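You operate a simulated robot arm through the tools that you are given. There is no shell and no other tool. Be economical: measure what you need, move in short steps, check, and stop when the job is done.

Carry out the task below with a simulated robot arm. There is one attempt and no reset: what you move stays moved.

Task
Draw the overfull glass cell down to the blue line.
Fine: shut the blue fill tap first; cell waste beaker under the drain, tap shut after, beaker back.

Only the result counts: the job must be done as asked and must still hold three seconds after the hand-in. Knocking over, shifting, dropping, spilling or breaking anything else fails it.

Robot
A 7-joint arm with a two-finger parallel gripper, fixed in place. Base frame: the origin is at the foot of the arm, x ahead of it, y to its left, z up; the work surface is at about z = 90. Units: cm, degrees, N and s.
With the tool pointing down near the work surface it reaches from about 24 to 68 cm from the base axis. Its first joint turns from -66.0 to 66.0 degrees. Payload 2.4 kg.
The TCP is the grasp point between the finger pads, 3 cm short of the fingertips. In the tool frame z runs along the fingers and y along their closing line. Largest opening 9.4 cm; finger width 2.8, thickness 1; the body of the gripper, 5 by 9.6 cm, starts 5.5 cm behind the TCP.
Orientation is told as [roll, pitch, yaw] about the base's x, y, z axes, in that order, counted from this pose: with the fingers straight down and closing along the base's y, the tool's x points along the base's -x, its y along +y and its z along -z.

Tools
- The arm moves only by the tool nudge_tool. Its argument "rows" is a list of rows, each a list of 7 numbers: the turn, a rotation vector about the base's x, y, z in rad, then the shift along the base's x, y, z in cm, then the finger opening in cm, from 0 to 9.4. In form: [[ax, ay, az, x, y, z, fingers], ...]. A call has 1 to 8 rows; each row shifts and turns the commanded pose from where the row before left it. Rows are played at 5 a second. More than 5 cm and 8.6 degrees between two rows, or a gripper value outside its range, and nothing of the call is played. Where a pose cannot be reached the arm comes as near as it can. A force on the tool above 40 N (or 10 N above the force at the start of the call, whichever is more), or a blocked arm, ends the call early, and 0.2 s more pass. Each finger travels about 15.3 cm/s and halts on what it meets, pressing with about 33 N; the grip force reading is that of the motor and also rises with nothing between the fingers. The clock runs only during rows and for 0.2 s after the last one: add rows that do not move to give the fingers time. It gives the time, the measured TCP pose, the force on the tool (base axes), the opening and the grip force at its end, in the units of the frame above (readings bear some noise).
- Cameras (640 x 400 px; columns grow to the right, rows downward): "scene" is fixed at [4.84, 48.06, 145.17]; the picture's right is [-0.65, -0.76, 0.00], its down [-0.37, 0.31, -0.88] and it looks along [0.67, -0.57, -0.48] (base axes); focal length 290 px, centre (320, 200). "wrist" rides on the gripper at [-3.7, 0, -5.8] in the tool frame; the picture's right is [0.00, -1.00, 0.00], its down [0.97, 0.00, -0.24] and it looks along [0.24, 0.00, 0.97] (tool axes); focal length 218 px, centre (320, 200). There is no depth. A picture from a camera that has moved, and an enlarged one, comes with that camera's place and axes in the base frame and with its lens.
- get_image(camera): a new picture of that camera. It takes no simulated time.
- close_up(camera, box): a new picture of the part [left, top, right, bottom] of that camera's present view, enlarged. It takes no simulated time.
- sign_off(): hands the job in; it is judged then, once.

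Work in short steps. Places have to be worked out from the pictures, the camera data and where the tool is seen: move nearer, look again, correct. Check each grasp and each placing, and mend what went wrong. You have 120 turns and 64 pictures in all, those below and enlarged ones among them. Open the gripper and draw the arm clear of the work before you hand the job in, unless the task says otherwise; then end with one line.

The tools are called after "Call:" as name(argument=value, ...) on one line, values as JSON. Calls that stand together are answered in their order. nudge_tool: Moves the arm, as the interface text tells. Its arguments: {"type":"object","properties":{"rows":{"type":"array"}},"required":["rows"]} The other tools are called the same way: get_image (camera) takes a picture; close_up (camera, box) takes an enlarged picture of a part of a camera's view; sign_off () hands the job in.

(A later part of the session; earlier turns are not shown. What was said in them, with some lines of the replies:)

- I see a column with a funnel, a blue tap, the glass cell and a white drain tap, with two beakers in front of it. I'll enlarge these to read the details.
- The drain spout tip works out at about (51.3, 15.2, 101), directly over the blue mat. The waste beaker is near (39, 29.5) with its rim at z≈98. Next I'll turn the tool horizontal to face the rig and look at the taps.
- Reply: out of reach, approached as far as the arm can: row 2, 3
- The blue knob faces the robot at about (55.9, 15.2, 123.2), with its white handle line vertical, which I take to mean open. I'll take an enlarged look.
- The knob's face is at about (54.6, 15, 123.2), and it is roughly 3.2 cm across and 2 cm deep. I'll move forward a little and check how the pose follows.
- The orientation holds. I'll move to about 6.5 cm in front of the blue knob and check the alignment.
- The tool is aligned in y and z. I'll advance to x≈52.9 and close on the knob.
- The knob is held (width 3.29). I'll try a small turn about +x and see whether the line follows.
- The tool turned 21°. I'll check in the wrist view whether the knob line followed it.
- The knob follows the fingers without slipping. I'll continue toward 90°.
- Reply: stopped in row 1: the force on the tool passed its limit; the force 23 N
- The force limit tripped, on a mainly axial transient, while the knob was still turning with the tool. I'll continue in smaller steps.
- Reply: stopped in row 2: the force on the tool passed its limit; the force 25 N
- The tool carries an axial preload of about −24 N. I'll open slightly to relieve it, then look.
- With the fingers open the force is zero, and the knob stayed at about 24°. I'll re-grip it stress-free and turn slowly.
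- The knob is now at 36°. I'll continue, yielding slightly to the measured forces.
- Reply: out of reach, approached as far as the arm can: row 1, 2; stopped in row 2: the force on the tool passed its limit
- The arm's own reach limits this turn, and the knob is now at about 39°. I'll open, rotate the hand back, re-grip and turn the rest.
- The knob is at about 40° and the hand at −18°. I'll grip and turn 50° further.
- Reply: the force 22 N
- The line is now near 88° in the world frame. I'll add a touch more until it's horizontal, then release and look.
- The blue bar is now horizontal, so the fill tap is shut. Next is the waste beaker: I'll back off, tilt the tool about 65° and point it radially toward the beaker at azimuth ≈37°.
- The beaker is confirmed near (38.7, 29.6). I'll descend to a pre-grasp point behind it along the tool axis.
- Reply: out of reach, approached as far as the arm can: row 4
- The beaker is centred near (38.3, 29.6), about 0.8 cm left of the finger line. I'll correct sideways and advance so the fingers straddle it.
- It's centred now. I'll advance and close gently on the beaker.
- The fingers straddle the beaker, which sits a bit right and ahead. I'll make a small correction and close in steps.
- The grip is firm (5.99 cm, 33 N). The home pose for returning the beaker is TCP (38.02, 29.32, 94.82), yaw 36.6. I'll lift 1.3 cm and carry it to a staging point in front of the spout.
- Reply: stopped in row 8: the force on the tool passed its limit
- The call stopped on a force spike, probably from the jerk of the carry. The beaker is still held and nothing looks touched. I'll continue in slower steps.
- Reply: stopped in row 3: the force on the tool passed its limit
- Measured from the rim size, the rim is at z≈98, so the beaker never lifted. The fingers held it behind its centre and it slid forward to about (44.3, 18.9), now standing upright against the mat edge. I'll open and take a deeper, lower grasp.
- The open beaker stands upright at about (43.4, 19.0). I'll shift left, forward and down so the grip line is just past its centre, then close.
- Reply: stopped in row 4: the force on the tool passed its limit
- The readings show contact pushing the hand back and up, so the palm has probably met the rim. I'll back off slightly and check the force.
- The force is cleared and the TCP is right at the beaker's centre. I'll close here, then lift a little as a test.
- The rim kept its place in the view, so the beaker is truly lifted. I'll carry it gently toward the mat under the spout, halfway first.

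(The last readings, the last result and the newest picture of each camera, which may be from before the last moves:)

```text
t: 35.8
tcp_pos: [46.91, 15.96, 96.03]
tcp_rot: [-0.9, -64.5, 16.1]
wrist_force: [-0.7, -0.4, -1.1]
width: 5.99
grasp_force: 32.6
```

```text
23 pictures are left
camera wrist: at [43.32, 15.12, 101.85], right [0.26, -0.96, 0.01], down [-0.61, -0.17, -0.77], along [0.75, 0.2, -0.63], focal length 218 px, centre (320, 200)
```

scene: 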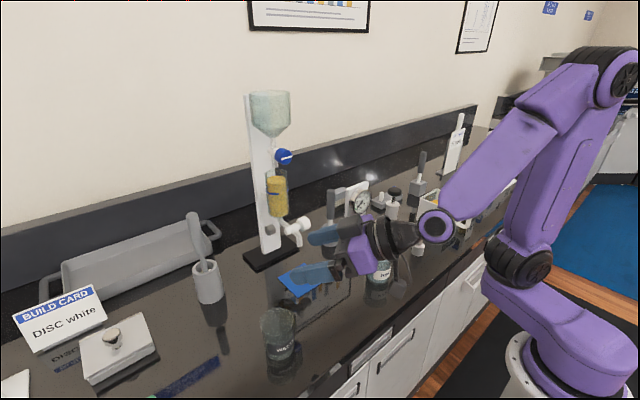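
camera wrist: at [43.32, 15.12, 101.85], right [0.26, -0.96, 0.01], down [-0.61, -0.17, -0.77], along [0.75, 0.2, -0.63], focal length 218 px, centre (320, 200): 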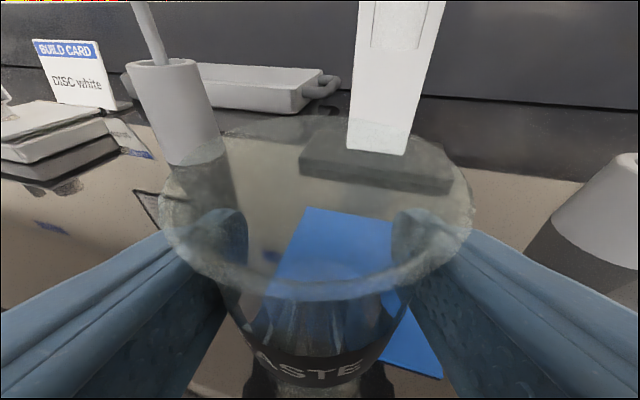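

The spout tip is visible at about (51.2, 14.9, 101.3), and the beaker centre is at (46.8, 16.1) with its rim at z≈99. I'll slide it in under the spout.

Call:
nudge_tool(rows=[[0, 0, 0, 0.8, -0.2, 0, 5], [0, 0, 0, 0.8, -0.2, 0, 5], [0, 0, 0, 0.8, -0.2, 0, 5], [0, 0, 0, 0.8, -0.2, 0, 5], [0, 0, 0, 0.8, -0.2, 0, 5], [0, 0, 0, 0.4, -0.1, 0, 5], [0, 0, 0, 0, 0, 0, 5]])

Call:
close_up(camera="scene", box=[240, 190, 380, 310])

```text
t: 37.4
tcp_pos: [51.23, 14.79, 96.01]
tcp_rot: [-0.9, -64.4, 16.1]
wrist_force: [0.1, -0.4, -0.2]
width: 5.96
grasp_force: 33.3
```

```text
3.33 times, centred on (310, 250) of scene
camera zoom: at [4.84, 48.06, 145.17], right [-0.65, -0.76, 0.0], down [-0.37, 0.31, -0.88], along [0.67, -0.57, -0.48], focal length 967 px, centre (353, 33)
```

zoom: 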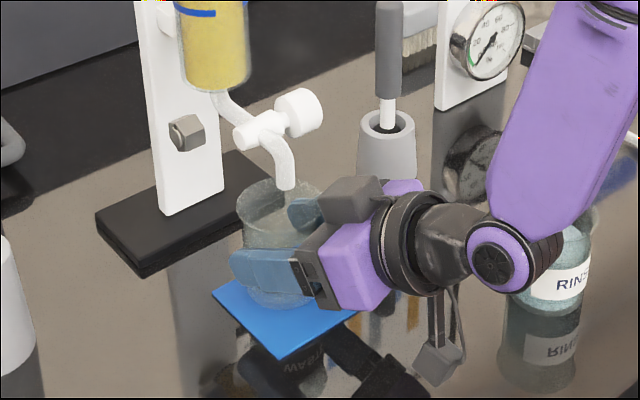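

The spout sits above the beaker opening. I'll lower it gently onto the mat.

Call:
nudge_tool(rows=[[0, 0, 0, 0, 0, -0.3, 5], [0, 0, 0, 0, 0, -0.3, 5], [0, 0, 0, 0, 0, -0.2, 5], [0, 0, 0, 0, 0, 0, 5]])

Call:
nudge_tool(rows=[[0, 0, 0, 0, 0, -0.1, 5], [0, 0, 0, 0, 0, -0.1, 5], [0, 0, 0, 0, 0, 0, 5]])

```text
t: 38.4
tcp_pos: [51.11, 14.86, 95.32]
tcp_rot: [-1.0, -64.5, 16.1]
wrist_force: [-0.6, -0.5, -1.1]
width: 5.96
grasp_force: 33.8
```

```text
t: 39.2
tcp_pos: [51.27, 14.91, 95.1]
tcp_rot: [-0.8, -64.7, 15.9]
wrist_force: [-7.3, -4.2, 13.1]
width: 5.98
grasp_force: 33.3
```

The beaker is on the mat (13 N upward). I'll release and back straight out.

Call:
nudge_tool(rows=[[0, 0, 0, 0, 0, 0.1, 5.6], [0, 0, 0, 0, 0, 0, 6.6], [0, 0, 0, 0, 0, 0, 8], [0, 0, 0, 0, 0, 0, 9.2], [0, 0, 0, -0.95, -0.27, 0, 9.2], [0, 0, 0, -1.9, -0.55, 0, 9.2], [0, 0, 0, -2.5, -0.7, 0.3, 9.2], [0, 0, 0, -3, -0.85, 1, 9.2]])

Call:
get_image(camera="wrist")

Call:
close_up(camera="scene", box=[240, 180, 360, 300])

```text
t: 41.0
tcp_pos: [43.56, 13.39, 97.35]
tcp_rot: [-2.1, -64.3, 16.9]
wrist_force: [0.6, 0.2, 0.2]
width: 9.2
grasp_force: 0.0
out of reach, approached as far as the arm can: row 7, 8
```

```text
21 pictures are left
camera wrist: at [39.94, 12.56, 103.12], right [0.26, -0.97, 0.01], down [-0.61, -0.18, -0.77], along [0.75, 0.19, -0.64], focal length 218 px, centre (320, 200)
```

wrist: 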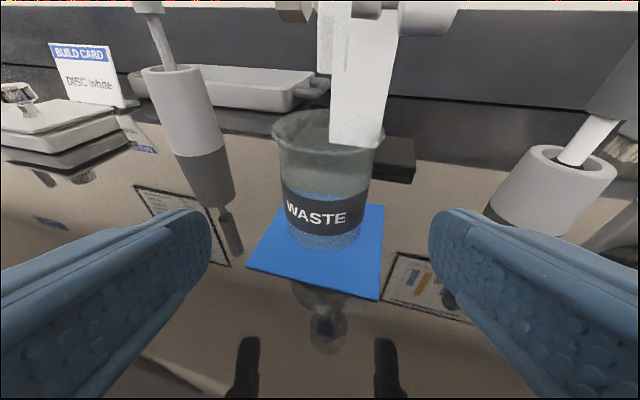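

```text
3.33 times, centred on (300, 240) of scene
camera zoom: at [4.84, 48.06, 145.17], right [-0.65, -0.76, 0.0], down [-0.37, 0.31, -0.88], along [0.67, -0.57, -0.48], focal length 967 px, centre (387, 67)
```

zoom: 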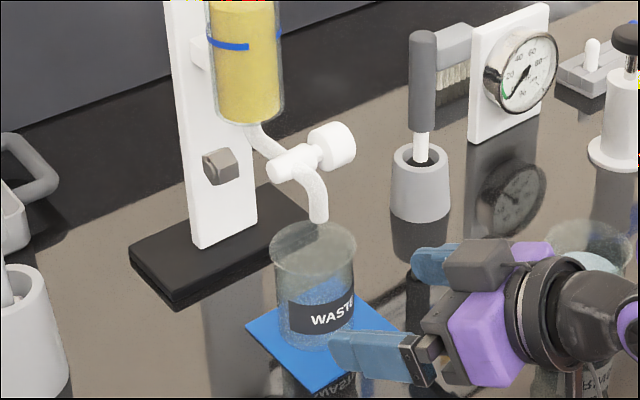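

The beaker stands on the mat with the spout over its mouth. For the drain knob (axis along y, near (54.4, 11, 105)) the fingers must close in the xz-plane, so I'll rise and then try rolling the tool 90° about its own axis in free space.

Call:
nudge_tool(rows=[[0, 0, 0, 0, 0, 3, 8], [0, 0, -0.1, 0, -1, 3, 7], [0, 0, -0.1, 0.5, -1, 3, 7], [0, 0, -0.095, 0.5, -1, 3, 7], [0, 0.12, 0, 0, 0, 2, 7], [0, 0.13, 0, 0, 0, 1, 7], [0, 0, 0, 0, 0, 0, 7]])

Call:
nudge_tool(rows=[[0.1003, 0, -0.0842, 0, 0, 0, 7], [0.1003, 0, -0.0842, 0, 0, 0, 7], [0.1003, 0, -0.0842, 0, 0, 0, 7], [0.1003, 0, -0.0842, 0, 0, 0, 7], [0.1003, 0, -0.0842, 0, 0, 0, 7], [0.1003, 0, -0.0842, 0, 0, 0, 7], [0, 0, 0, 0, 0, 0, 7]])

Call:
nudge_tool(rows=[[0.1003, 0, -0.0842, 0, 0, 0, 7], [0.1003, 0, -0.0842, 0, 0, 0, 7], [0.1003, 0, -0.0842, 0, 0, 0, 7], [0.1003, 0, -0.0842, 0, 0, 0, 7], [0.1003, 0, -0.0842, 0, 0, 0, 7], [0.1003, 0, -0.0842, 0, 0, 0, 7], [0, 0, 0, 0, 0, 0, 7]])

```text
t: 42.6
tcp_pos: [44.52, 10.41, 112.25]
tcp_rot: [-1.1, -50.2, -0.6]
wrist_force: [-0.3, -0.8, 0.4]
width: 7.0
grasp_force: 0.1
```

```text
t: 44.2
tcp_pos: [44.19, 10.32, 112.27]
tcp_rot: [38.8, -32.7, -57.9]
wrist_force: [-0.3, 0.4, 1.4]
width: 7.04
grasp_force: 0.1
```

```text
t: 45.8
tcp_pos: [44.81, 10.5, 112.32]
tcp_rot: [48.4, -1.9, -88.2]
wrist_force: [0.1, -1.2, -0.1]
width: 6.97
grasp_force: 0.0
out of reach, approached as far as the arm can: row 4
```

The orientation is reached (fingers closing in the xz-plane, tool tilted about 48°). I'll take a wrist view to locate the knob.

Call:
get_image(camera="wrist")

Call:
get_image(camera="scene")

```text
19 pictures are left
camera wrist: at [40.55, 6.86, 116.27], right [-0.66, -0.05, -0.75], down [-0.21, 0.97, 0.13], along [0.72, 0.24, -0.65], focal length 218 px, centre (320, 200)
```

wrist: 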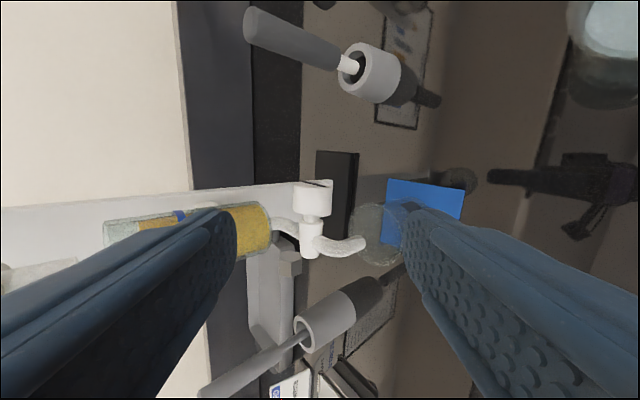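

```text
18 pictures are left
```

scene: 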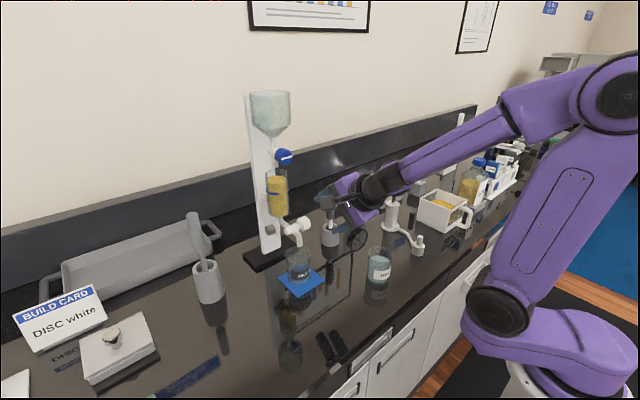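

Call:
close_up(camera="wrist", box=[260, 160, 380, 270])

```text
3.64 times, centred on (320, 215) of wrist
camera zoom: at [40.55, 6.86, 116.27], right [-0.66, -0.05, -0.75], down [-0.21, 0.97, 0.13], along [0.72, 0.24, -0.65], focal length 794 px, centre (320, 146)
```

zoom: 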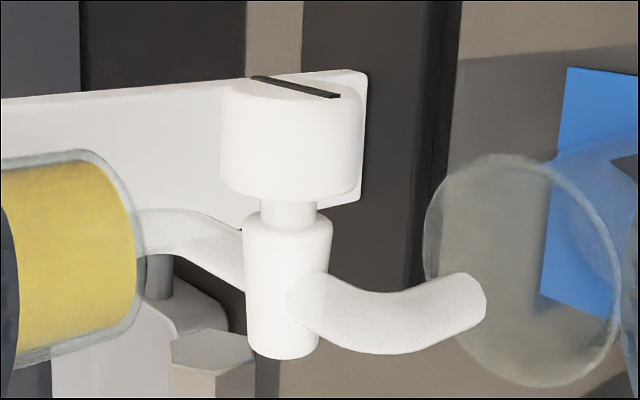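

The black bar on the knob lies along x (horizontal), so the drain is shut. The knob centre is at about (54.2, 11.2, 105), Ø3.2. I'll approach along the tool axis.

Call:
nudge_tool(rows=[[0, 0, 0, 1.6, 0.05, -1.2, 5.4], [0, 0, 0, 1.6, 0.05, -1.2, 5.4], [0, 0, 0, 1.5, 0.05, -1.1, 5.4], [0, 0, 0, 0, 0, 0, 5.4]])

Call:
get_image(camera="wrist")

```text
t: 46.8
tcp_pos: [49.68, 10.19, 108.87]
tcp_rot: [48.4, -2.1, -88.5]
wrist_force: [0.0, 0.1, -0.3]
width: 5.39
grasp_force: 0.0
out of reach, approached as far as the arm can: row 1
```

```text
16 pictures are left
camera wrist: at [45.37, 6.65, 112.73], right [-0.66, -0.04, -0.75], down [-0.21, 0.97, 0.12], along [0.72, 0.24, -0.65], focal length 218 px, centre (320, 200)
```

wrist: 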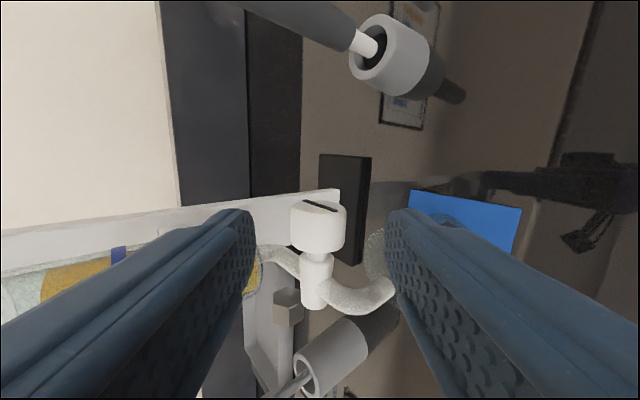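

Aligned. I'll advance the remaining 5.6 cm and close on the knob.

Call:
nudge_tool(rows=[[0, 0, 0, 1.4, 0.25, -1.22, 5.4], [0, 0, 0, 1.4, 0.25, -1.22, 5.4], [0, 0, 0, 1.4, 0.05, -1.22, 5.4], [0, 0, 0, 0, 0, 0, 5.4], [0, 0, 0, 0, 0, 0, 4.2], [0, 0, 0, 0, 0, 0, 3], [0, 0, 0, 0, 0, 0, 3]])

Call:
get_image(camera="wrist")

```text
t: 48.4
tcp_pos: [53.74, 11.07, 105.19]
tcp_rot: [48.4, -2.0, -88.6]
wrist_force: [5.2, 0.9, -0.9]
width: 3.44
grasp_force: 45.3
```

```text
15 pictures are left
camera wrist: at [49.48, 7.53, 109.16], right [-0.66, -0.04, -0.75], down [-0.2, 0.97, 0.13], along [0.72, 0.24, -0.65], focal length 218 px, centre (320, 200)
```

wrist: 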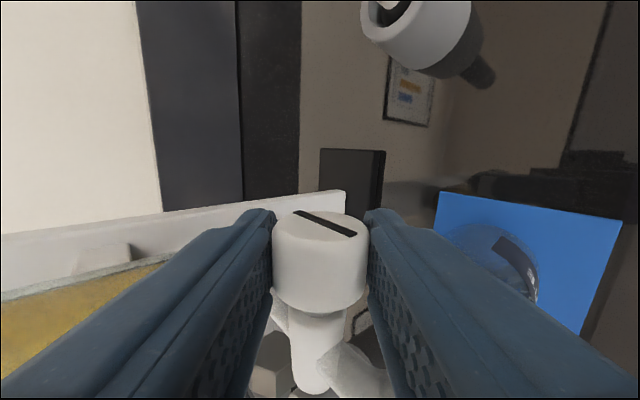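

The drain knob is gripped (3.44). I'll turn it toward horizontal about −y by a small amount and see whether it follows and flow starts.

Call:
nudge_tool(rows=[[0, -0.06, 0, 0, 0, 0, 3], [0, -0.06, 0, 0, 0, 0, 3], [0, -0.06, 0, 0, 0, 0, 3], [0, -0.06, 0, 0, 0, 0, 3], [0, -0.06, 0, 0, 0, 0, 3]])

Call:
close_up(camera="scene", box=[250, 165, 330, 265])

```text
t: 49.6
tcp_pos: [53.51, 11.07, 104.81]
tcp_rot: [64.9, -2.4, -89.0]
wrist_force: [-26.0, 4.8, -5.2]
width: 3.45
grasp_force: 44.4
```

```text
4.00 times, centred on (290, 215) of scene
camera zoom: at [4.77, 48.07, 145.17], right [-0.65, -0.76, 0.0], down [-0.37, 0.31, -0.88], along [0.67, -0.57, -0.48], focal length 1161 px, centre (440, 140)
```

zoom: 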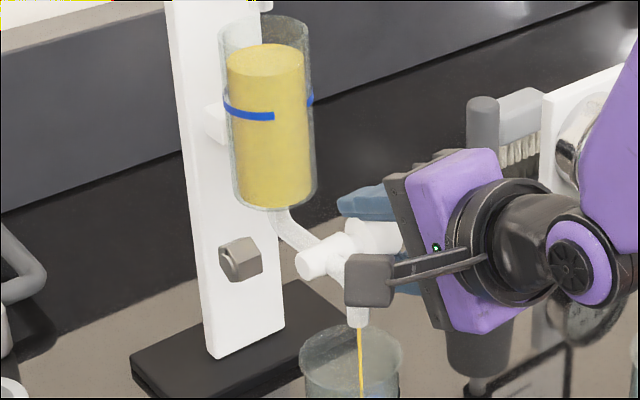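

Flow has started into the beaker. I'll relax the x-preload slightly, wait about 1 s and compare the level.

Call:
nudge_tool(rows=[[0, 0, 0, -0.1, 0, 0, 3], [0, 0, 0, -0.1, 0, 0, 3], [0, 0, 0, 0, 0, 0, 3], [0, 0, 0, 0, 0, 0, 3]])

Call:
close_up(camera="scene", box=[250, 165, 330, 215])

```text
t: 50.6
tcp_pos: [53.43, 10.97, 104.84]
tcp_rot: [65.0, -2.5, -89.0]
wrist_force: [12.6, 11.7, -32.2]
width: 3.46
grasp_force: 45.2
```

```text
8.00 times, centred on (290, 190) of scene
camera zoom: at [4.94, 48.1, 145.15], right [-0.65, -0.76, 0.0], down [-0.37, 0.31, -0.88], along [0.67, -0.57, -0.48], focal length 2322 px, centre (560, 280)
```

zoom: 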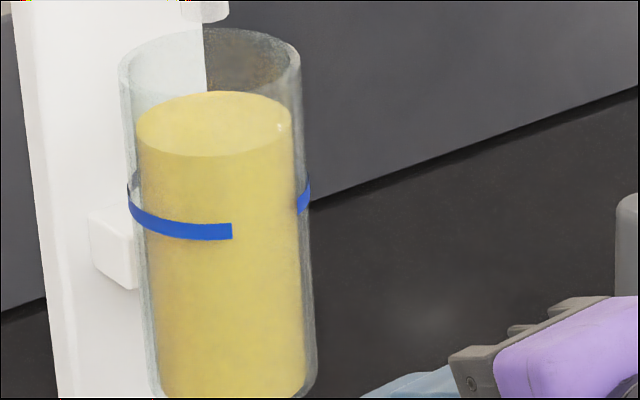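

The level is about 69 px (≈2.5 cm) above the line in this 8× view, dropping only about 4 px/s. I'll ease the vertical preload and keep draining at this opening.

Call:
nudge_tool(rows=[[0, 0, 0, 0, 0, -0.1, 3], [0, 0, 0, 0, 0, -0.1, 3], [0, 0, 0, 0, 0, 0, 3], [0, 0, 0, 0, 0, 0, 3], [0, 0, 0, 0, 0, 0, 3], [0, 0, 0, 0, 0, 0, 3], [0, 0, 0, 0, 0, 0, 3], [0, 0, 0, 0, 0, 0, 3]])

Call:
nudge_tool(rows=[[0, 0, 0, 0, 0, 0, 3], [0, 0, 0, 0, 0, 0, 3], [0, 0, 0, 0, 0, 0, 3], [0, 0, 0, 0, 0, 0, 3], [0, 0, 0, 0, 0, 0, 3], [0, 0, 0, 0, 0, 0, 3], [0, 0, 0, 0, 0, 0, 3], [0, 0, 0, 0, 0, 0, 3]])

Call:
close_up(camera="scene", box=[250, 165, 330, 215])

```text
t: 52.4
tcp_pos: [53.56, 11.14, 104.91]
tcp_rot: [65.3, -2.5, -89.0]
wrist_force: [12.3, 13.8, -23.4]
width: 3.42
grasp_force: 44.9
```

```text
t: 54.2
tcp_pos: [53.39, 11.2, 104.98]
tcp_rot: [65.3, -2.5, -89.2]
wrist_force: [10.4, 15.8, -21.3]
width: 3.45
grasp_force: 45.5
```

```text
8.00 times, centred on (290, 190) of scene
camera zoom: at [4.91, 48.11, 145.15], right [-0.65, -0.76, 0.0], down [-0.37, 0.31, -0.88], along [0.67, -0.57, -0.48], focal length 2322 px, centre (560, 280)
```

zoom: 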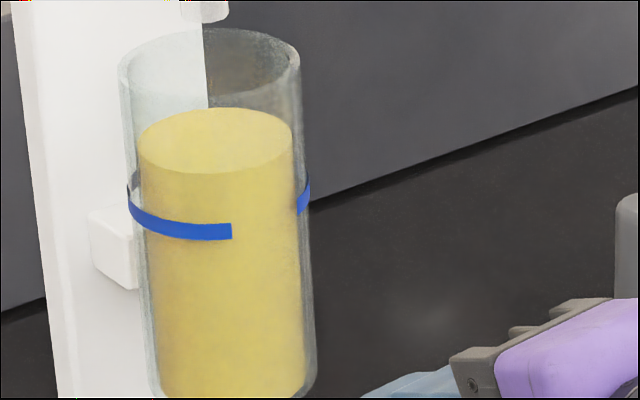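

It's dropping 4.7 px/s with about 51 px to go (≈11 s). I'll wait roughly 7 s and look again.

Call:
nudge_tool(rows=[[0, 0, 0, 0, 0, 0, 3], [0, 0, 0, 0, 0, 0, 3], [0, 0, 0, 0, 0, 0, 3], [0, 0, 0, 0, 0, 0, 3], [0, 0, 0, 0, 0, 0, 3], [0, 0, 0, 0, 0, 0, 3], [0, 0, 0, 0, 0, 0, 3], [0, 0, 0, 0, 0, 0, 3]])

Call:
nudge_tool(rows=[[0, 0, 0, 0, 0, 0, 3], [0, 0, 0, 0, 0, 0, 3], [0, 0, 0, 0, 0, 0, 3], [0, 0, 0, 0, 0, 0, 3], [0, 0, 0, 0, 0, 0, 3], [0, 0, 0, 0, 0, 0, 3], [0, 0, 0, 0, 0, 0, 3], [0, 0, 0, 0, 0, 0, 3]])

Call:
nudge_tool(rows=[[0, 0, 0, 0, 0, 0, 3], [0, 0, 0, 0, 0, 0, 3], [0, 0, 0, 0, 0, 0, 3], [0, 0, 0, 0, 0, 0, 3], [0, 0, 0, 0, 0, 0, 3], [0, 0, 0, 0, 0, 0, 3], [0, 0, 0, 0, 0, 0, 3], [0, 0, 0, 0, 0, 0, 3]])

Call:
nudge_tool(rows=[[0, 0, 0, 0, 0, 0, 3], [0, 0, 0, 0, 0, 0, 3], [0, 0, 0, 0, 0, 0, 3], [0, 0, 0, 0, 0, 0, 3], [0, 0, 0, 0, 0, 0, 3], [0, 0, 0, 0, 0, 0, 3], [0, 0, 0, 0, 0, 0, 3]])

Call:
close_up(camera="scene", box=[250, 165, 330, 215])

```text
t: 56.0
tcp_pos: [53.51, 10.98, 105.01]
tcp_rot: [65.4, -2.5, -89.1]
wrist_force: [8.3, 14.1, -20.8]
width: 3.45
grasp_force: 44.8
```

```text
t: 57.8
tcp_pos: [53.54, 11.18, 104.97]
tcp_rot: [65.2, -2.4, -89.1]
wrist_force: [6.3, 14.1, -20.0]
width: 3.46
grasp_force: 44.8
```

```text
t: 59.6
tcp_pos: [53.44, 11.09, 104.91]
tcp_rot: [65.3, -2.4, -89.1]
wrist_force: [5.6, 12.6, -19.6]
width: 3.43
grasp_force: 44.5
```

```text
t: 61.2
tcp_pos: [53.46, 10.99, 104.94]
tcp_rot: [65.2, -2.4, -89.1]
wrist_force: [4.0, 12.5, -19.0]
width: 3.43
grasp_force: 44.8
```

```text
8.00 times, centred on (290, 190) of scene
camera zoom: at [4.89, 48.1, 145.15], right [-0.65, -0.76, 0.0], down [-0.37, 0.31, -0.88], along [0.67, -0.57, -0.48], focal length 2322 px, centre (560, 280)
```

zoom: 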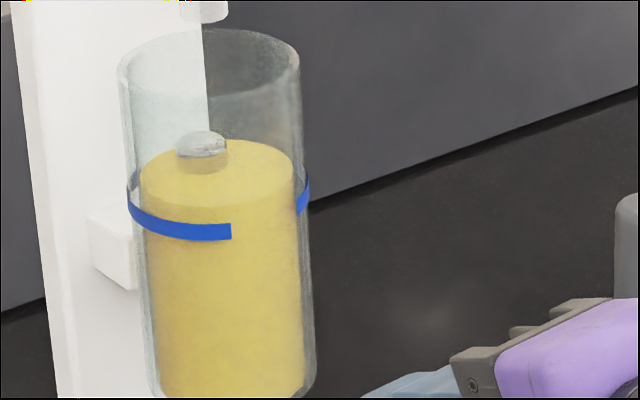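

About 17 px remain (≈3.4 s). I'll wait 1.8 s, then check before closing.

Call:
nudge_tool(rows=[[0, 0, 0, 0, 0, 0, 3], [0, 0, 0, 0, 0, 0, 3], [0, 0, 0, 0, 0, 0, 3], [0, 0, 0, 0, 0, 0, 3], [0, 0, 0, 0, 0, 0, 3], [0, 0, 0, 0, 0, 0, 3], [0, 0, 0, 0, 0, 0, 3], [0, 0, 0, 0, 0, 0, 3]])

Call:
close_up(camera="scene", box=[250, 165, 330, 215])

```text
t: 63.0
tcp_pos: [53.51, 11.06, 104.89]
tcp_rot: [65.2, -2.5, -89.0]
wrist_force: [3.1, 10.0, -17.6]
width: 3.43
grasp_force: 45.0
```

```text
8.00 times, centred on (290, 190) of scene
camera zoom: at [4.88, 48.09, 145.15], right [-0.65, -0.76, 0.0], down [-0.37, 0.31, -0.88], along [0.67, -0.57, -0.48], focal length 2322 px, centre (560, 280)
```

zoom: 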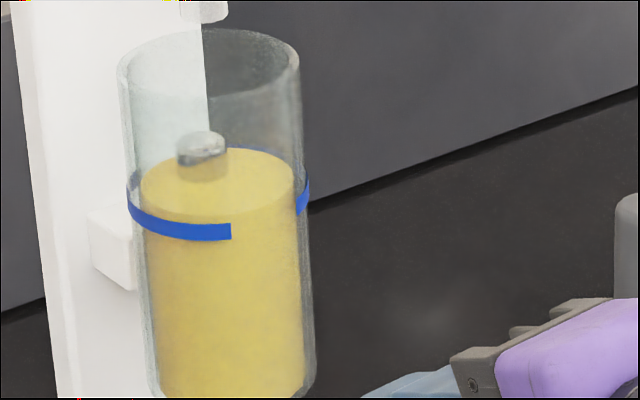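

About 9 px remain. I'll wait 0.6 s more and then turn the tap back by the same angle in the same call.

Call:
nudge_tool(rows=[[0, 0, 0, 0, 0, 0, 3], [0, 0, 0, 0, 0, 0, 3], [0, 0, 0, 0, 0, 0, 3], [0, 0.06, 0, 0.04, 0, 0.04, 3], [0, 0.06, 0, 0.04, 0, 0.04, 3], [0, 0.06, 0, 0.04, 0, 0.04, 3], [0, 0.06, 0, 0.04, 0, 0.04, 3], [0, 0.06, 0, 0.04, 0, 0.04, 3]])

Call:
close_up(camera="scene", box=[250, 165, 330, 265])

```text
t: 64.8
tcp_pos: [53.79, 11.07, 105.28]
tcp_rot: [48.6, -2.0, -88.6]
wrist_force: [-21.8, 9.0, 12.0]
width: 3.43
grasp_force: 44.6
```

```text
4.00 times, centred on (290, 215) of scene
camera zoom: at [4.75, 48.08, 145.16], right [-0.65, -0.76, 0.0], down [-0.37, 0.31, -0.88], along [0.67, -0.57, -0.48], focal length 1161 px, centre (440, 140)
```

zoom: 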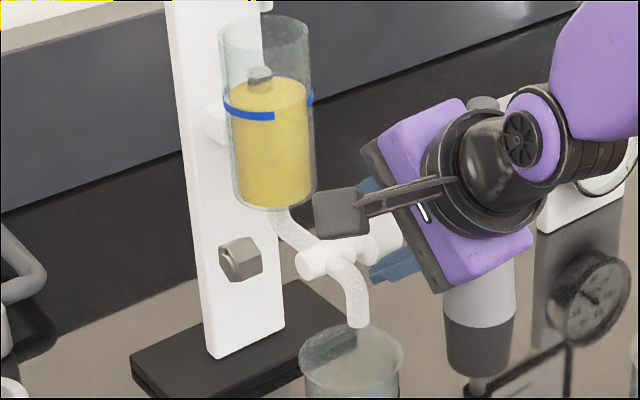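

The stream has stopped. I'll check the knob's bar against its position at first grip.

Call:
get_image(camera="wrist")

Call:
close_up(camera="scene", box=[250, 165, 330, 215])

```text
8 pictures are left
camera wrist: at [49.44, 7.49, 109.18], right [-0.66, -0.04, -0.75], down [-0.2, 0.97, 0.13], along [0.72, 0.24, -0.65], focal length 218 px, centre (320, 200)
```

wrist: 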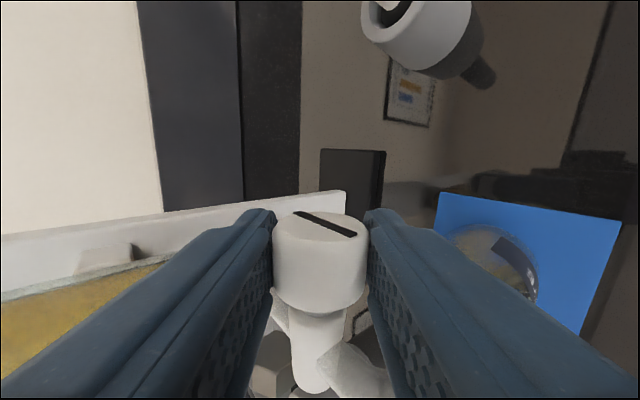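

```text
8.00 times, centred on (290, 190) of scene
camera zoom: at [4.75, 48.08, 145.16], right [-0.65, -0.76, 0.0], down [-0.37, 0.31, -0.88], along [0.67, -0.57, -0.48], focal length 2322 px, centre (560, 280)
```

zoom: 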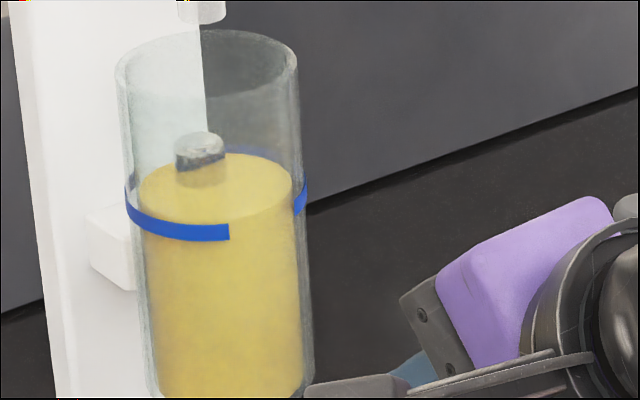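

The bar is back exactly where it was. The level is about 5 px (≈2 mm) above the line's centre, so I'll crack the tap once more very briefly and shut it again.

Call:
nudge_tool(rows=[[0, -0.07, 0, -0.05, 0, -0.05, 3], [0, -0.07, 0, -0.05, 0, -0.05, 3], [0, -0.07, 0, -0.05, 0, -0.05, 3], [0, -0.07, 0, -0.05, 0, -0.05, 3], [0, 0.07, 0, 0.05, 0, 0.05, 3], [0, 0.07, 0, 0.05, 0, 0.05, 3], [0, 0.07, 0, 0.05, 0, 0.05, 3], [0, 0.075, 0, 0.05, 0, 0.05, 3]])

Call:
close_up(camera="scene", box=[250, 165, 330, 215])

```text
t: 66.6
tcp_pos: [53.79, 10.97, 105.22]
tcp_rot: [48.1, -1.9, -88.6]
wrist_force: [-21.4, 14.5, 19.6]
width: 3.43
grasp_force: 44.5
```

```text
8.00 times, centred on (290, 190) of scene
camera zoom: at [4.74, 48.09, 145.16], right [-0.65, -0.76, 0.0], down [-0.37, 0.31, -0.88], along [0.67, -0.57, -0.48], focal length 2322 px, centre (560, 280)
```

zoom: 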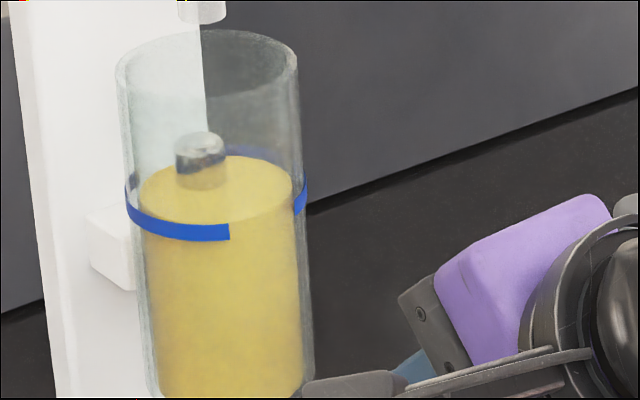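

The level is now within about 1 mm of the line's centre and the tap is shut at its original angle. I'll release the knob and back out along the tool axis.

Call:
nudge_tool(rows=[[0, 0, 0, 0, 0, 0, 4.4], [0, 0, 0, 0, 0, 0, 5.4], [0, 0, 0, -0.75, -0.1, 0.66, 5.4], [0, 0, 0, -1.5, -0.1, 1.32, 5.4], [0, 0, 0, -2.2, 0, 2, 6], [0, 0, 0, -2.2, 0, 2, 6], [0, 0, 0, -2.2, 0, 2, 6]])

Call:
nudge_tool(rows=[[-0.1003, 0, 0.0842, 0, 0, 0, 7], [-0.1003, 0, 0.0842, 0, 0, 0, 7], [-0.1003, 0, 0.0842, 0, 0, 0, 7], [-0.1003, 0, 0.0842, 0, 0, 0, 7], [-0.1003, 0, 0.0842, 0, 0, 0, 7], [-0.1003, 0, 0.0842, 0, 0, 0, 7], [0, 0, 0, 0, 0, 0, 7]])

Call:
nudge_tool(rows=[[-0.1003, 0, 0.0842, 0, 0, 0, 7], [-0.1003, 0, 0.0842, 0, 0, 0, 7], [-0.1003, 0, 0.0842, 0, 0, 0, 7], [-0.1003, 0, 0.0842, 0, 0, 0, 7], [-0.1003, 0, 0.0842, 0, 0, 0, 7], [-0.1003, 0, 0.0842, 0, 0, 0, 7], [0, 0, 0, 0, 0, 0, 9.2]])

```text
t: 68.2
tcp_pos: [44.63, 11.16, 112.96]
tcp_rot: [48.0, -2.1, -88.3]
wrist_force: [0.2, 0.9, -0.1]
width: 5.98
grasp_force: 0.1
```

```text
t: 69.8
tcp_pos: [44.78, 10.81, 113.0]
tcp_rot: [37.0, -34.6, -54.9]
wrist_force: [-0.4, -0.6, -1.2]
width: 7.0
grasp_force: 0.1
```

```text
t: 71.4
tcp_pos: [44.9, 10.7, 113.17]
tcp_rot: [-5.0, -50.1, 4.2]
wrist_force: [-0.3, 0.4, 0.1]
width: 9.18
grasp_force: 0.0
```

I'm clear of the tap. I'll restore the beaker-grasp orientation, then descend to the approach point in front of the beaker.

Call:
nudge_tool(rows=[[0, 0, -0.073, 0, 0.4, 0, 9.2], [0.046, 0, 0.055, 0, 0.4, 0, 9.2], [0, -0.127, 0, 0, 0.5, -1, 9.2], [0, -0.126, 0, 0, 0.5, -1, 9.2], [0, 0, 0.14, 0, 0.3, -1, 9.2], [0, 0, 0.139, 0, 0.2, -1, 9.2], [0, 0, 0, 0, 0, 0, 9.2]])

Call:
nudge_tool(rows=[[0, 0, 0, 0, 0, -3, 9.2], [0, 0, 0, 0, 0, -3, 9.2], [0, 0, 0, 0, 0, -3, 9.2], [0, 0, 0, 0, 0, -2.3, 9.2], [0, 0, 0, 0, 0, 0, 9.2]])

Call:
get_image(camera="wrist")

```text
t: 73.0
tcp_pos: [47.26, 13.8, 111.31]
tcp_rot: [-3.1, -59.0, 12.7]
wrist_force: [-0.5, -0.3, -0.2]
width: 9.21
grasp_force: 0.1
out of reach, approached as far as the arm can: row 3, 5, 6
```

```text
t: 74.2
tcp_pos: [48.65, 13.98, 100.63]
tcp_rot: [-3.9, -58.5, 16.0]
wrist_force: [0.5, 0.2, 1.1]
width: 9.19
grasp_force: 0.0
out of reach, approached as far as the arm can: row 1
```

```text
5 pictures are left
camera wrist: at [45.66, 13.63, 106.65], right [0.22, -0.97, 0.03], down [-0.69, -0.18, -0.7], along [0.69, 0.13, -0.71], focal length 218 px, centre (320, 200)
```

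wrist: 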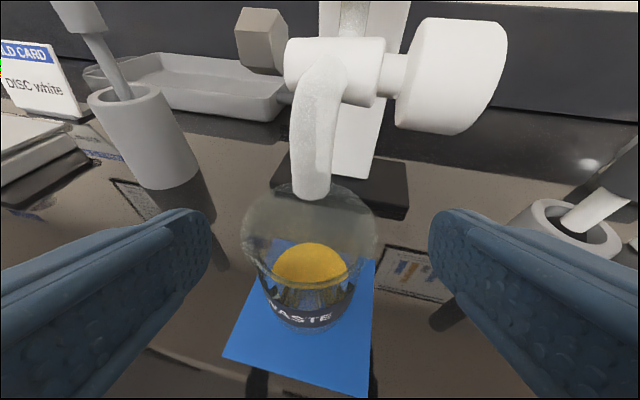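

The arm drifted forward because of a reach limit, but touched nothing. I'll back out away from the tap, then descend.

Call:
nudge_tool(rows=[[0, 0, 0, -1.4, -0.4, 0, 9.2], [0, 0, 0, -1.4, -0.4, -0.5, 9.2], [0, 0, 0, -1.3, -0.35, -0.8, 9.2], [0, -0.05, 0, 0, 0, -0.8, 9.2], [0, -0.055, 0, 0, 0, -0.8, 9.2], [0, 0, 0, 0, 0, 0, 9.2]])

```text
t: 75.6
tcp_pos: [44.35, 12.84, 97.67]
tcp_rot: [-7.6, -64.4, 19.4]
wrist_force: [0.1, 0.0, -0.6]
width: 9.18
grasp_force: 0.1
```

I'm back at the approach point with a small orientation error, which I'll correct before grasping.

Call:
nudge_tool(rows=[[0.024, 0.007, 0.022, 0, 0, 0, 9.2], [0.024, 0.007, 0.023, 0, 0, 0, 9.2], [0, 0, 0, 0.95, 0.27, -0.4, 9.2], [0, 0, 0, 0.95, 0.27, -0.6, 9.2], [0, 0, 0, 0, 0, 0, 9.2]])

Call:
get_image(camera="wrist")

```text
t: 76.8
tcp_pos: [46.18, 13.35, 96.51]
tcp_rot: [-1.0, -64.2, 16.1]
wrist_force: [-0.6, 0.5, 0.4]
width: 9.19
grasp_force: 0.0
```

```text
4 pictures are left
camera wrist: at [42.7, 12.56, 102.33], right [0.26, -0.97, 0.01], down [-0.61, -0.17, -0.77], along [0.75, 0.2, -0.64], focal length 218 px, centre (320, 200)
```

wrist: 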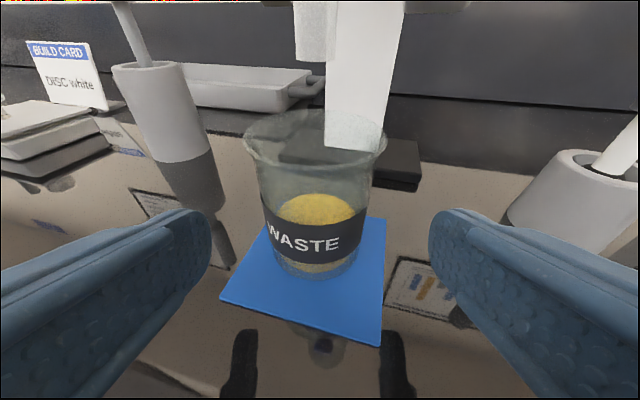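

The orientation is restored and the beaker is centred. I'll advance to the recorded grasp pose and close.

Call:
nudge_tool(rows=[[0, 0, 0, 1.3, 0.4, -0.4, 9.2], [0, 0, 0, 1.3, 0.4, -0.4, 9.2], [0, 0, 0, 1.3, 0.4, -0.3, 9.2], [0, 0, 0, 1.0, 0.33, -0.25, 9.2], [0, 0, 0, 0, 0, 0, 9.2]])

Call:
nudge_tool(rows=[[0, 0, 0, 0, 0, 0, 8], [0, 0, 0, 0, 0, 0, 7], [0, 0, 0, 0, 0, 0, 6.4], [0, 0, 0, 0, 0, 0, 6], [0, 0, 0, 0, 0, 0, 5], [0, 0, 0, 0, 0, 0, 5], [0, 0, 0, 0, 0, 0, 5]])

```text
t: 78.0
tcp_pos: [50.9, 14.94, 95.15]
tcp_rot: [-0.9, -64.4, 16.1]
wrist_force: [0.5, 0.0, 0.0]
width: 9.2
grasp_force: 0.1
```

```text
t: 79.6
tcp_pos: [50.99, 14.93, 95.01]
tcp_rot: [-1.0, -64.2, 16.1]
wrist_force: [0.7, -2.2, 0.7]
width: 5.95
grasp_force: 32.9
```

Gripped (5.95). I'll lift 1.2 cm and slide slowly out from under the spout.

Call:
nudge_tool(rows=[[0, 0, 0, 0, 0, 0.4, 5], [0, 0, 0, 0, 0, 0.4, 5], [0, 0, 0, 0, 0, 0.4, 5], [0, 0, 0, -0.5, 0.15, 0, 5], [0, 0, 0, -0.8, 0.2, 0, 5], [0, 0, 0, -0.8, 0.2, 0, 5], [0, 0, 0, -0.8, 0.2, 0, 5], [0, 0, 0, -0.8, 0.2, 0, 5]])

Call:
nudge_tool(rows=[[0, 0, 0.01, -0.6, 0.5, 0, 5], [0, 0, 0.02, -0.6, 0.5, 0, 5], [0, 0, 0.02, -0.6, 0.5, 0, 5], [0, 0, 0.02, -0.6, 0.5, 0, 5], [0, 0, 0.02, -0.6, 0.5, 0, 5], [0, 0, 0.02, -0.6, 0.5, 0, 5], [0, 0, 0, 0, 0, 0, 5]])

Call:
get_image(camera="wrist")

```text
t: 81.4
tcp_pos: [47.57, 15.85, 96.35]
tcp_rot: [-0.9, -64.3, 16.0]
wrist_force: [0.2, 0.5, -0.4]
width: 5.95
grasp_force: 32.9
```

```text
t: 83.0
tcp_pos: [43.79, 18.81, 96.45]
tcp_rot: [-1.0, -64.3, 22.3]
wrist_force: [-0.8, 0.5, -0.7]
width: 5.92
grasp_force: 33.1
```

```text
3 pictures are left
camera wrist: at [40.31, 17.64, 102.18], right [0.37, -0.93, 0.01], down [-0.59, -0.24, -0.77], along [0.72, 0.28, -0.64], focal length 218 px, centre (320, 200)
```

wrist: 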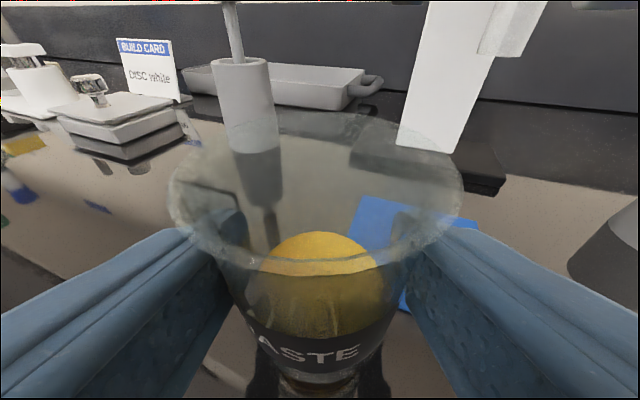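

The beaker is held level and lifted, with the liquid contained. I'll continue slowly to the home position.

Call:
nudge_tool(rows=[[0, 0, 0.0167, -0.385, 0.7, 0, 5], [0, 0, 0.0167, -0.385, 0.7, 0, 5], [0, 0, 0.0167, -0.385, 0.7, 0, 5], [0, 0, 0.0167, -0.385, 0.7, 0, 5], [0, 0, 0.0167, -0.385, 0.7, 0, 5], [0, 0, 0.0167, -0.385, 0.7, 0, 5], [0, 0, 0.0167, -0.385, 0.7, 0, 5], [0, 0, 0.0167, -0.385, 0.7, 0, 5]])

Call:
nudge_tool(rows=[[0, 0, 0.0167, -0.385, 0.7, 0, 5], [0, 0, 0.0167, -0.385, 0.7, 0, 5], [0, 0, 0.0167, -0.385, 0.7, 0, 5], [0, 0, 0.0167, -0.385, 0.7, 0, 5], [0, 0, 0.0167, -0.385, 0.7, 0, 5], [0, 0, 0.0167, -0.385, 0.7, 0, 5], [0, 0, 0.0167, -0.385, 0.7, 0, 5], [0, 0, 0, 0, 0, 0, 5]])

```text
t: 84.8
tcp_pos: [40.77, 24.36, 96.39]
tcp_rot: [-1.0, -64.3, 30.0]
wrist_force: [0.1, 0.4, -1.5]
width: 5.9
grasp_force: 32.2
```

```text
t: 86.6
tcp_pos: [37.94, 29.44, 96.27]
tcp_rot: [-1.1, -64.3, 36.7]
wrist_force: [-0.2, 0.4, -1.2]
width: 5.91
grasp_force: 32.9
```

I'm over home. I'll compare the view with the original grasp picture before lowering.

Call:
get_image(camera="wrist")

```text
2 pictures are left
camera wrist: at [34.85, 27.45, 102.1], right [0.59, -0.81, 0.01], down [-0.51, -0.38, -0.77], along [0.63, 0.45, -0.64], focal length 218 px, centre (320, 200)
```

wrist: 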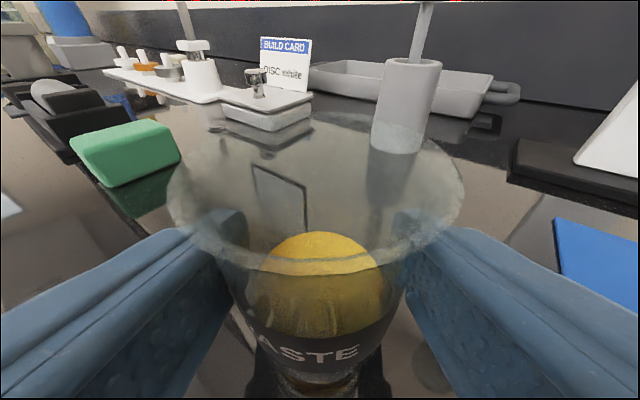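

The offsets match the original within about 2 mm. I'll make a small lateral correction and lower gently to the table.

Call:
nudge_tool(rows=[[0, 0, 0, 0.12, -0.16, -0.3, 5], [0, 0, 0, 0, 0, -0.3, 5], [0, 0, 0, 0, 0, -0.3, 5], [0, 0, 0, 0, 0, -0.2, 5], [0, 0, 0, 0, 0, 0, 5]])

Call:
nudge_tool(rows=[[0, 0, 0, 0, 0, -0.1, 5], [0, 0, 0, 0, 0, -0.1, 5], [0, 0, 0, 0, 0, 0, 5]])

```text
t: 87.8
tcp_pos: [37.85, 29.27, 95.3]
tcp_rot: [-1.1, -64.3, 36.8]
wrist_force: [0.0, -0.4, -0.5]
width: 5.91
grasp_force: 33.3
```

```text
t: 88.6
tcp_pos: [38.0, 29.21, 95.0]
tcp_rot: [-1.0, -64.3, 36.8]
wrist_force: [-0.1, -0.4, -1.2]
width: 5.9
grasp_force: 33.5
```

No contact yet, so I'll lower in 0.1 cm steps.

Call:
nudge_tool(rows=[[0, 0, 0, 0, 0, -0.1, 5], [0, 0, 0, 0, 0, 0, 5]])

Call:
nudge_tool(rows=[[0, 0, 0, 0, 0, -0.1, 5], [0, 0, 0, 0, 0, 0, 5]])

```text
t: 89.2
tcp_pos: [38.1, 29.21, 94.98]
tcp_rot: [-1.0, -64.3, 36.8]
wrist_force: [-0.9, -1.2, -0.5]
width: 5.93
grasp_force: 32.7
```

```text
t: 89.8
tcp_pos: [37.99, 29.18, 94.92]
tcp_rot: [-1.0, -64.2, 36.8]
wrist_force: [-0.4, -0.2, -2.4]
width: 5.94
grasp_force: 33.1
```

Call:
nudge_tool(rows=[[0, 0, 0, 0, 0, -0.1, 5], [0, 0, 0, 0, 0, 0, 5]])

```text
t: 90.4
tcp_pos: [38.05, 29.12, 94.88]
tcp_rot: [-1.0, -64.4, 36.8]
wrist_force: [-0.8, -1.4, 1.5]
width: 5.89
grasp_force: 33.0
```

The force is just starting to change sign, so I'll take one more 0.1 cm step to confirm contact.

Call:
nudge_tool(rows=[[0, 0, 0, 0, 0, -0.1, 5], [0, 0, 0, 0, 0, 0, 5]])

```text
t: 91.0
tcp_pos: [38.04, 29.19, 94.93]
tcp_rot: [-0.8, -64.5, 36.6]
wrist_force: [-1.4, -3.2, 9.4]
width: 5.93
grasp_force: 33.1
```

Contact is confirmed at 9 N. I'll release and back out along the approach line.

Call:
nudge_tool(rows=[[0, 0, 0, 0, 0, 0.1, 5.6], [0, 0, 0, 0, 0, 0, 6.6], [0, 0, 0, 0, 0, 0, 8], [0, 0, 0, 0, 0, 0, 9.2], [0, 0, 0, -0.8, -0.6, 0.4, 9.2], [0, 0, 0, -1.3, -1, 0.8, 9.2], [0, 0, 0, -1.5, -1.1, 1.2, 9.2], [0, 0, 0, -1.5, -1.1, 1.5, 9.2]])

Call:
nudge_tool(rows=[[0, 0, 0, 0, 0, 3, 9.2], [0, 0, 0, 0, 0, 4, 9.2], [0, 0, 0, 0, 0, 4, 9.2], [0, 0, 0, 0, -1, 4, 9.2], [0, 0, 0, 0, -2, 4, 9.2], [0, 0, 0, 0, 0, 0, 9.2]])

Call:
get_image(camera="scene")

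```text
t: 92.8
tcp_pos: [33.01, 25.47, 98.69]
tcp_rot: [-1.1, -64.3, 36.8]
wrist_force: [0.0, 0.5, 0.0]
width: 9.21
grasp_force: 0.0
```

```text
t: 94.2
tcp_pos: [33.16, 22.39, 117.41]
tcp_rot: [-1.0, -64.3, 36.7]
wrist_force: [0.3, 0.7, 0.1]
width: 9.2
grasp_force: 0.1
```

```text
1 pictures are left
```

scene: 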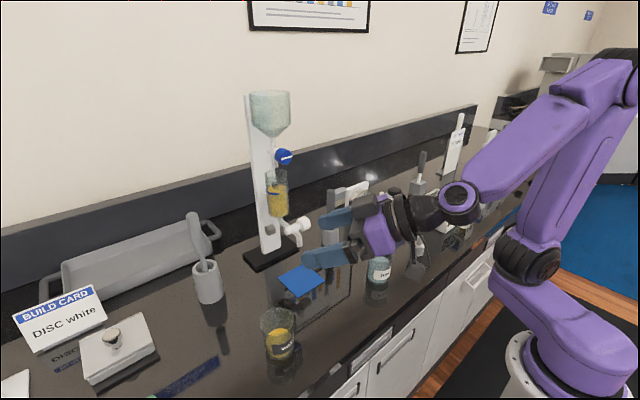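

The beaker is back at its original place. I'll use the last picture to check that the level holds.

Call:
close_up(camera="scene", box=[250, 165, 330, 215])

```text
8.00 times, centred on (290, 190) of scene
camera zoom: at [4.84, 48.06, 145.17], right [-0.65, -0.76, 0.0], down [-0.37, 0.31, -0.88], along [0.67, -0.57, -0.48], focal length 2322 px, centre (560, 280)
```

zoom: 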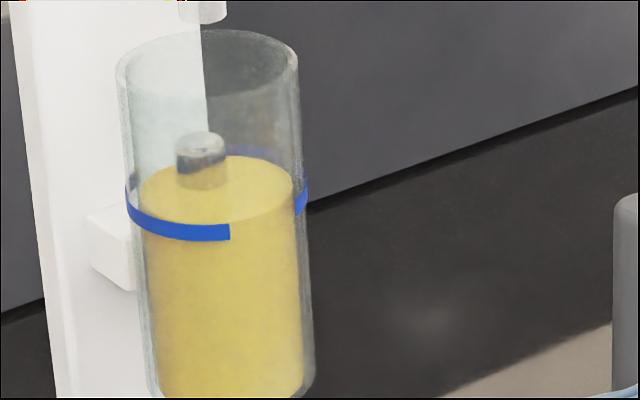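

The level is steady at the line, both taps are shut and the arm is clear, so I'm handing in.

Call:
sign_off()

```text
The job is handed in.
```

The cell is drawn down to the blue line (within about 1 mm by the camera). Both the fill and drain taps are shut, the waste beaker is back in its place to within a few millimetres, and the arm is clear with the gripper open; on the first carry the beaker slid along the table while still empty, stayed upright, and I re-gripped it.
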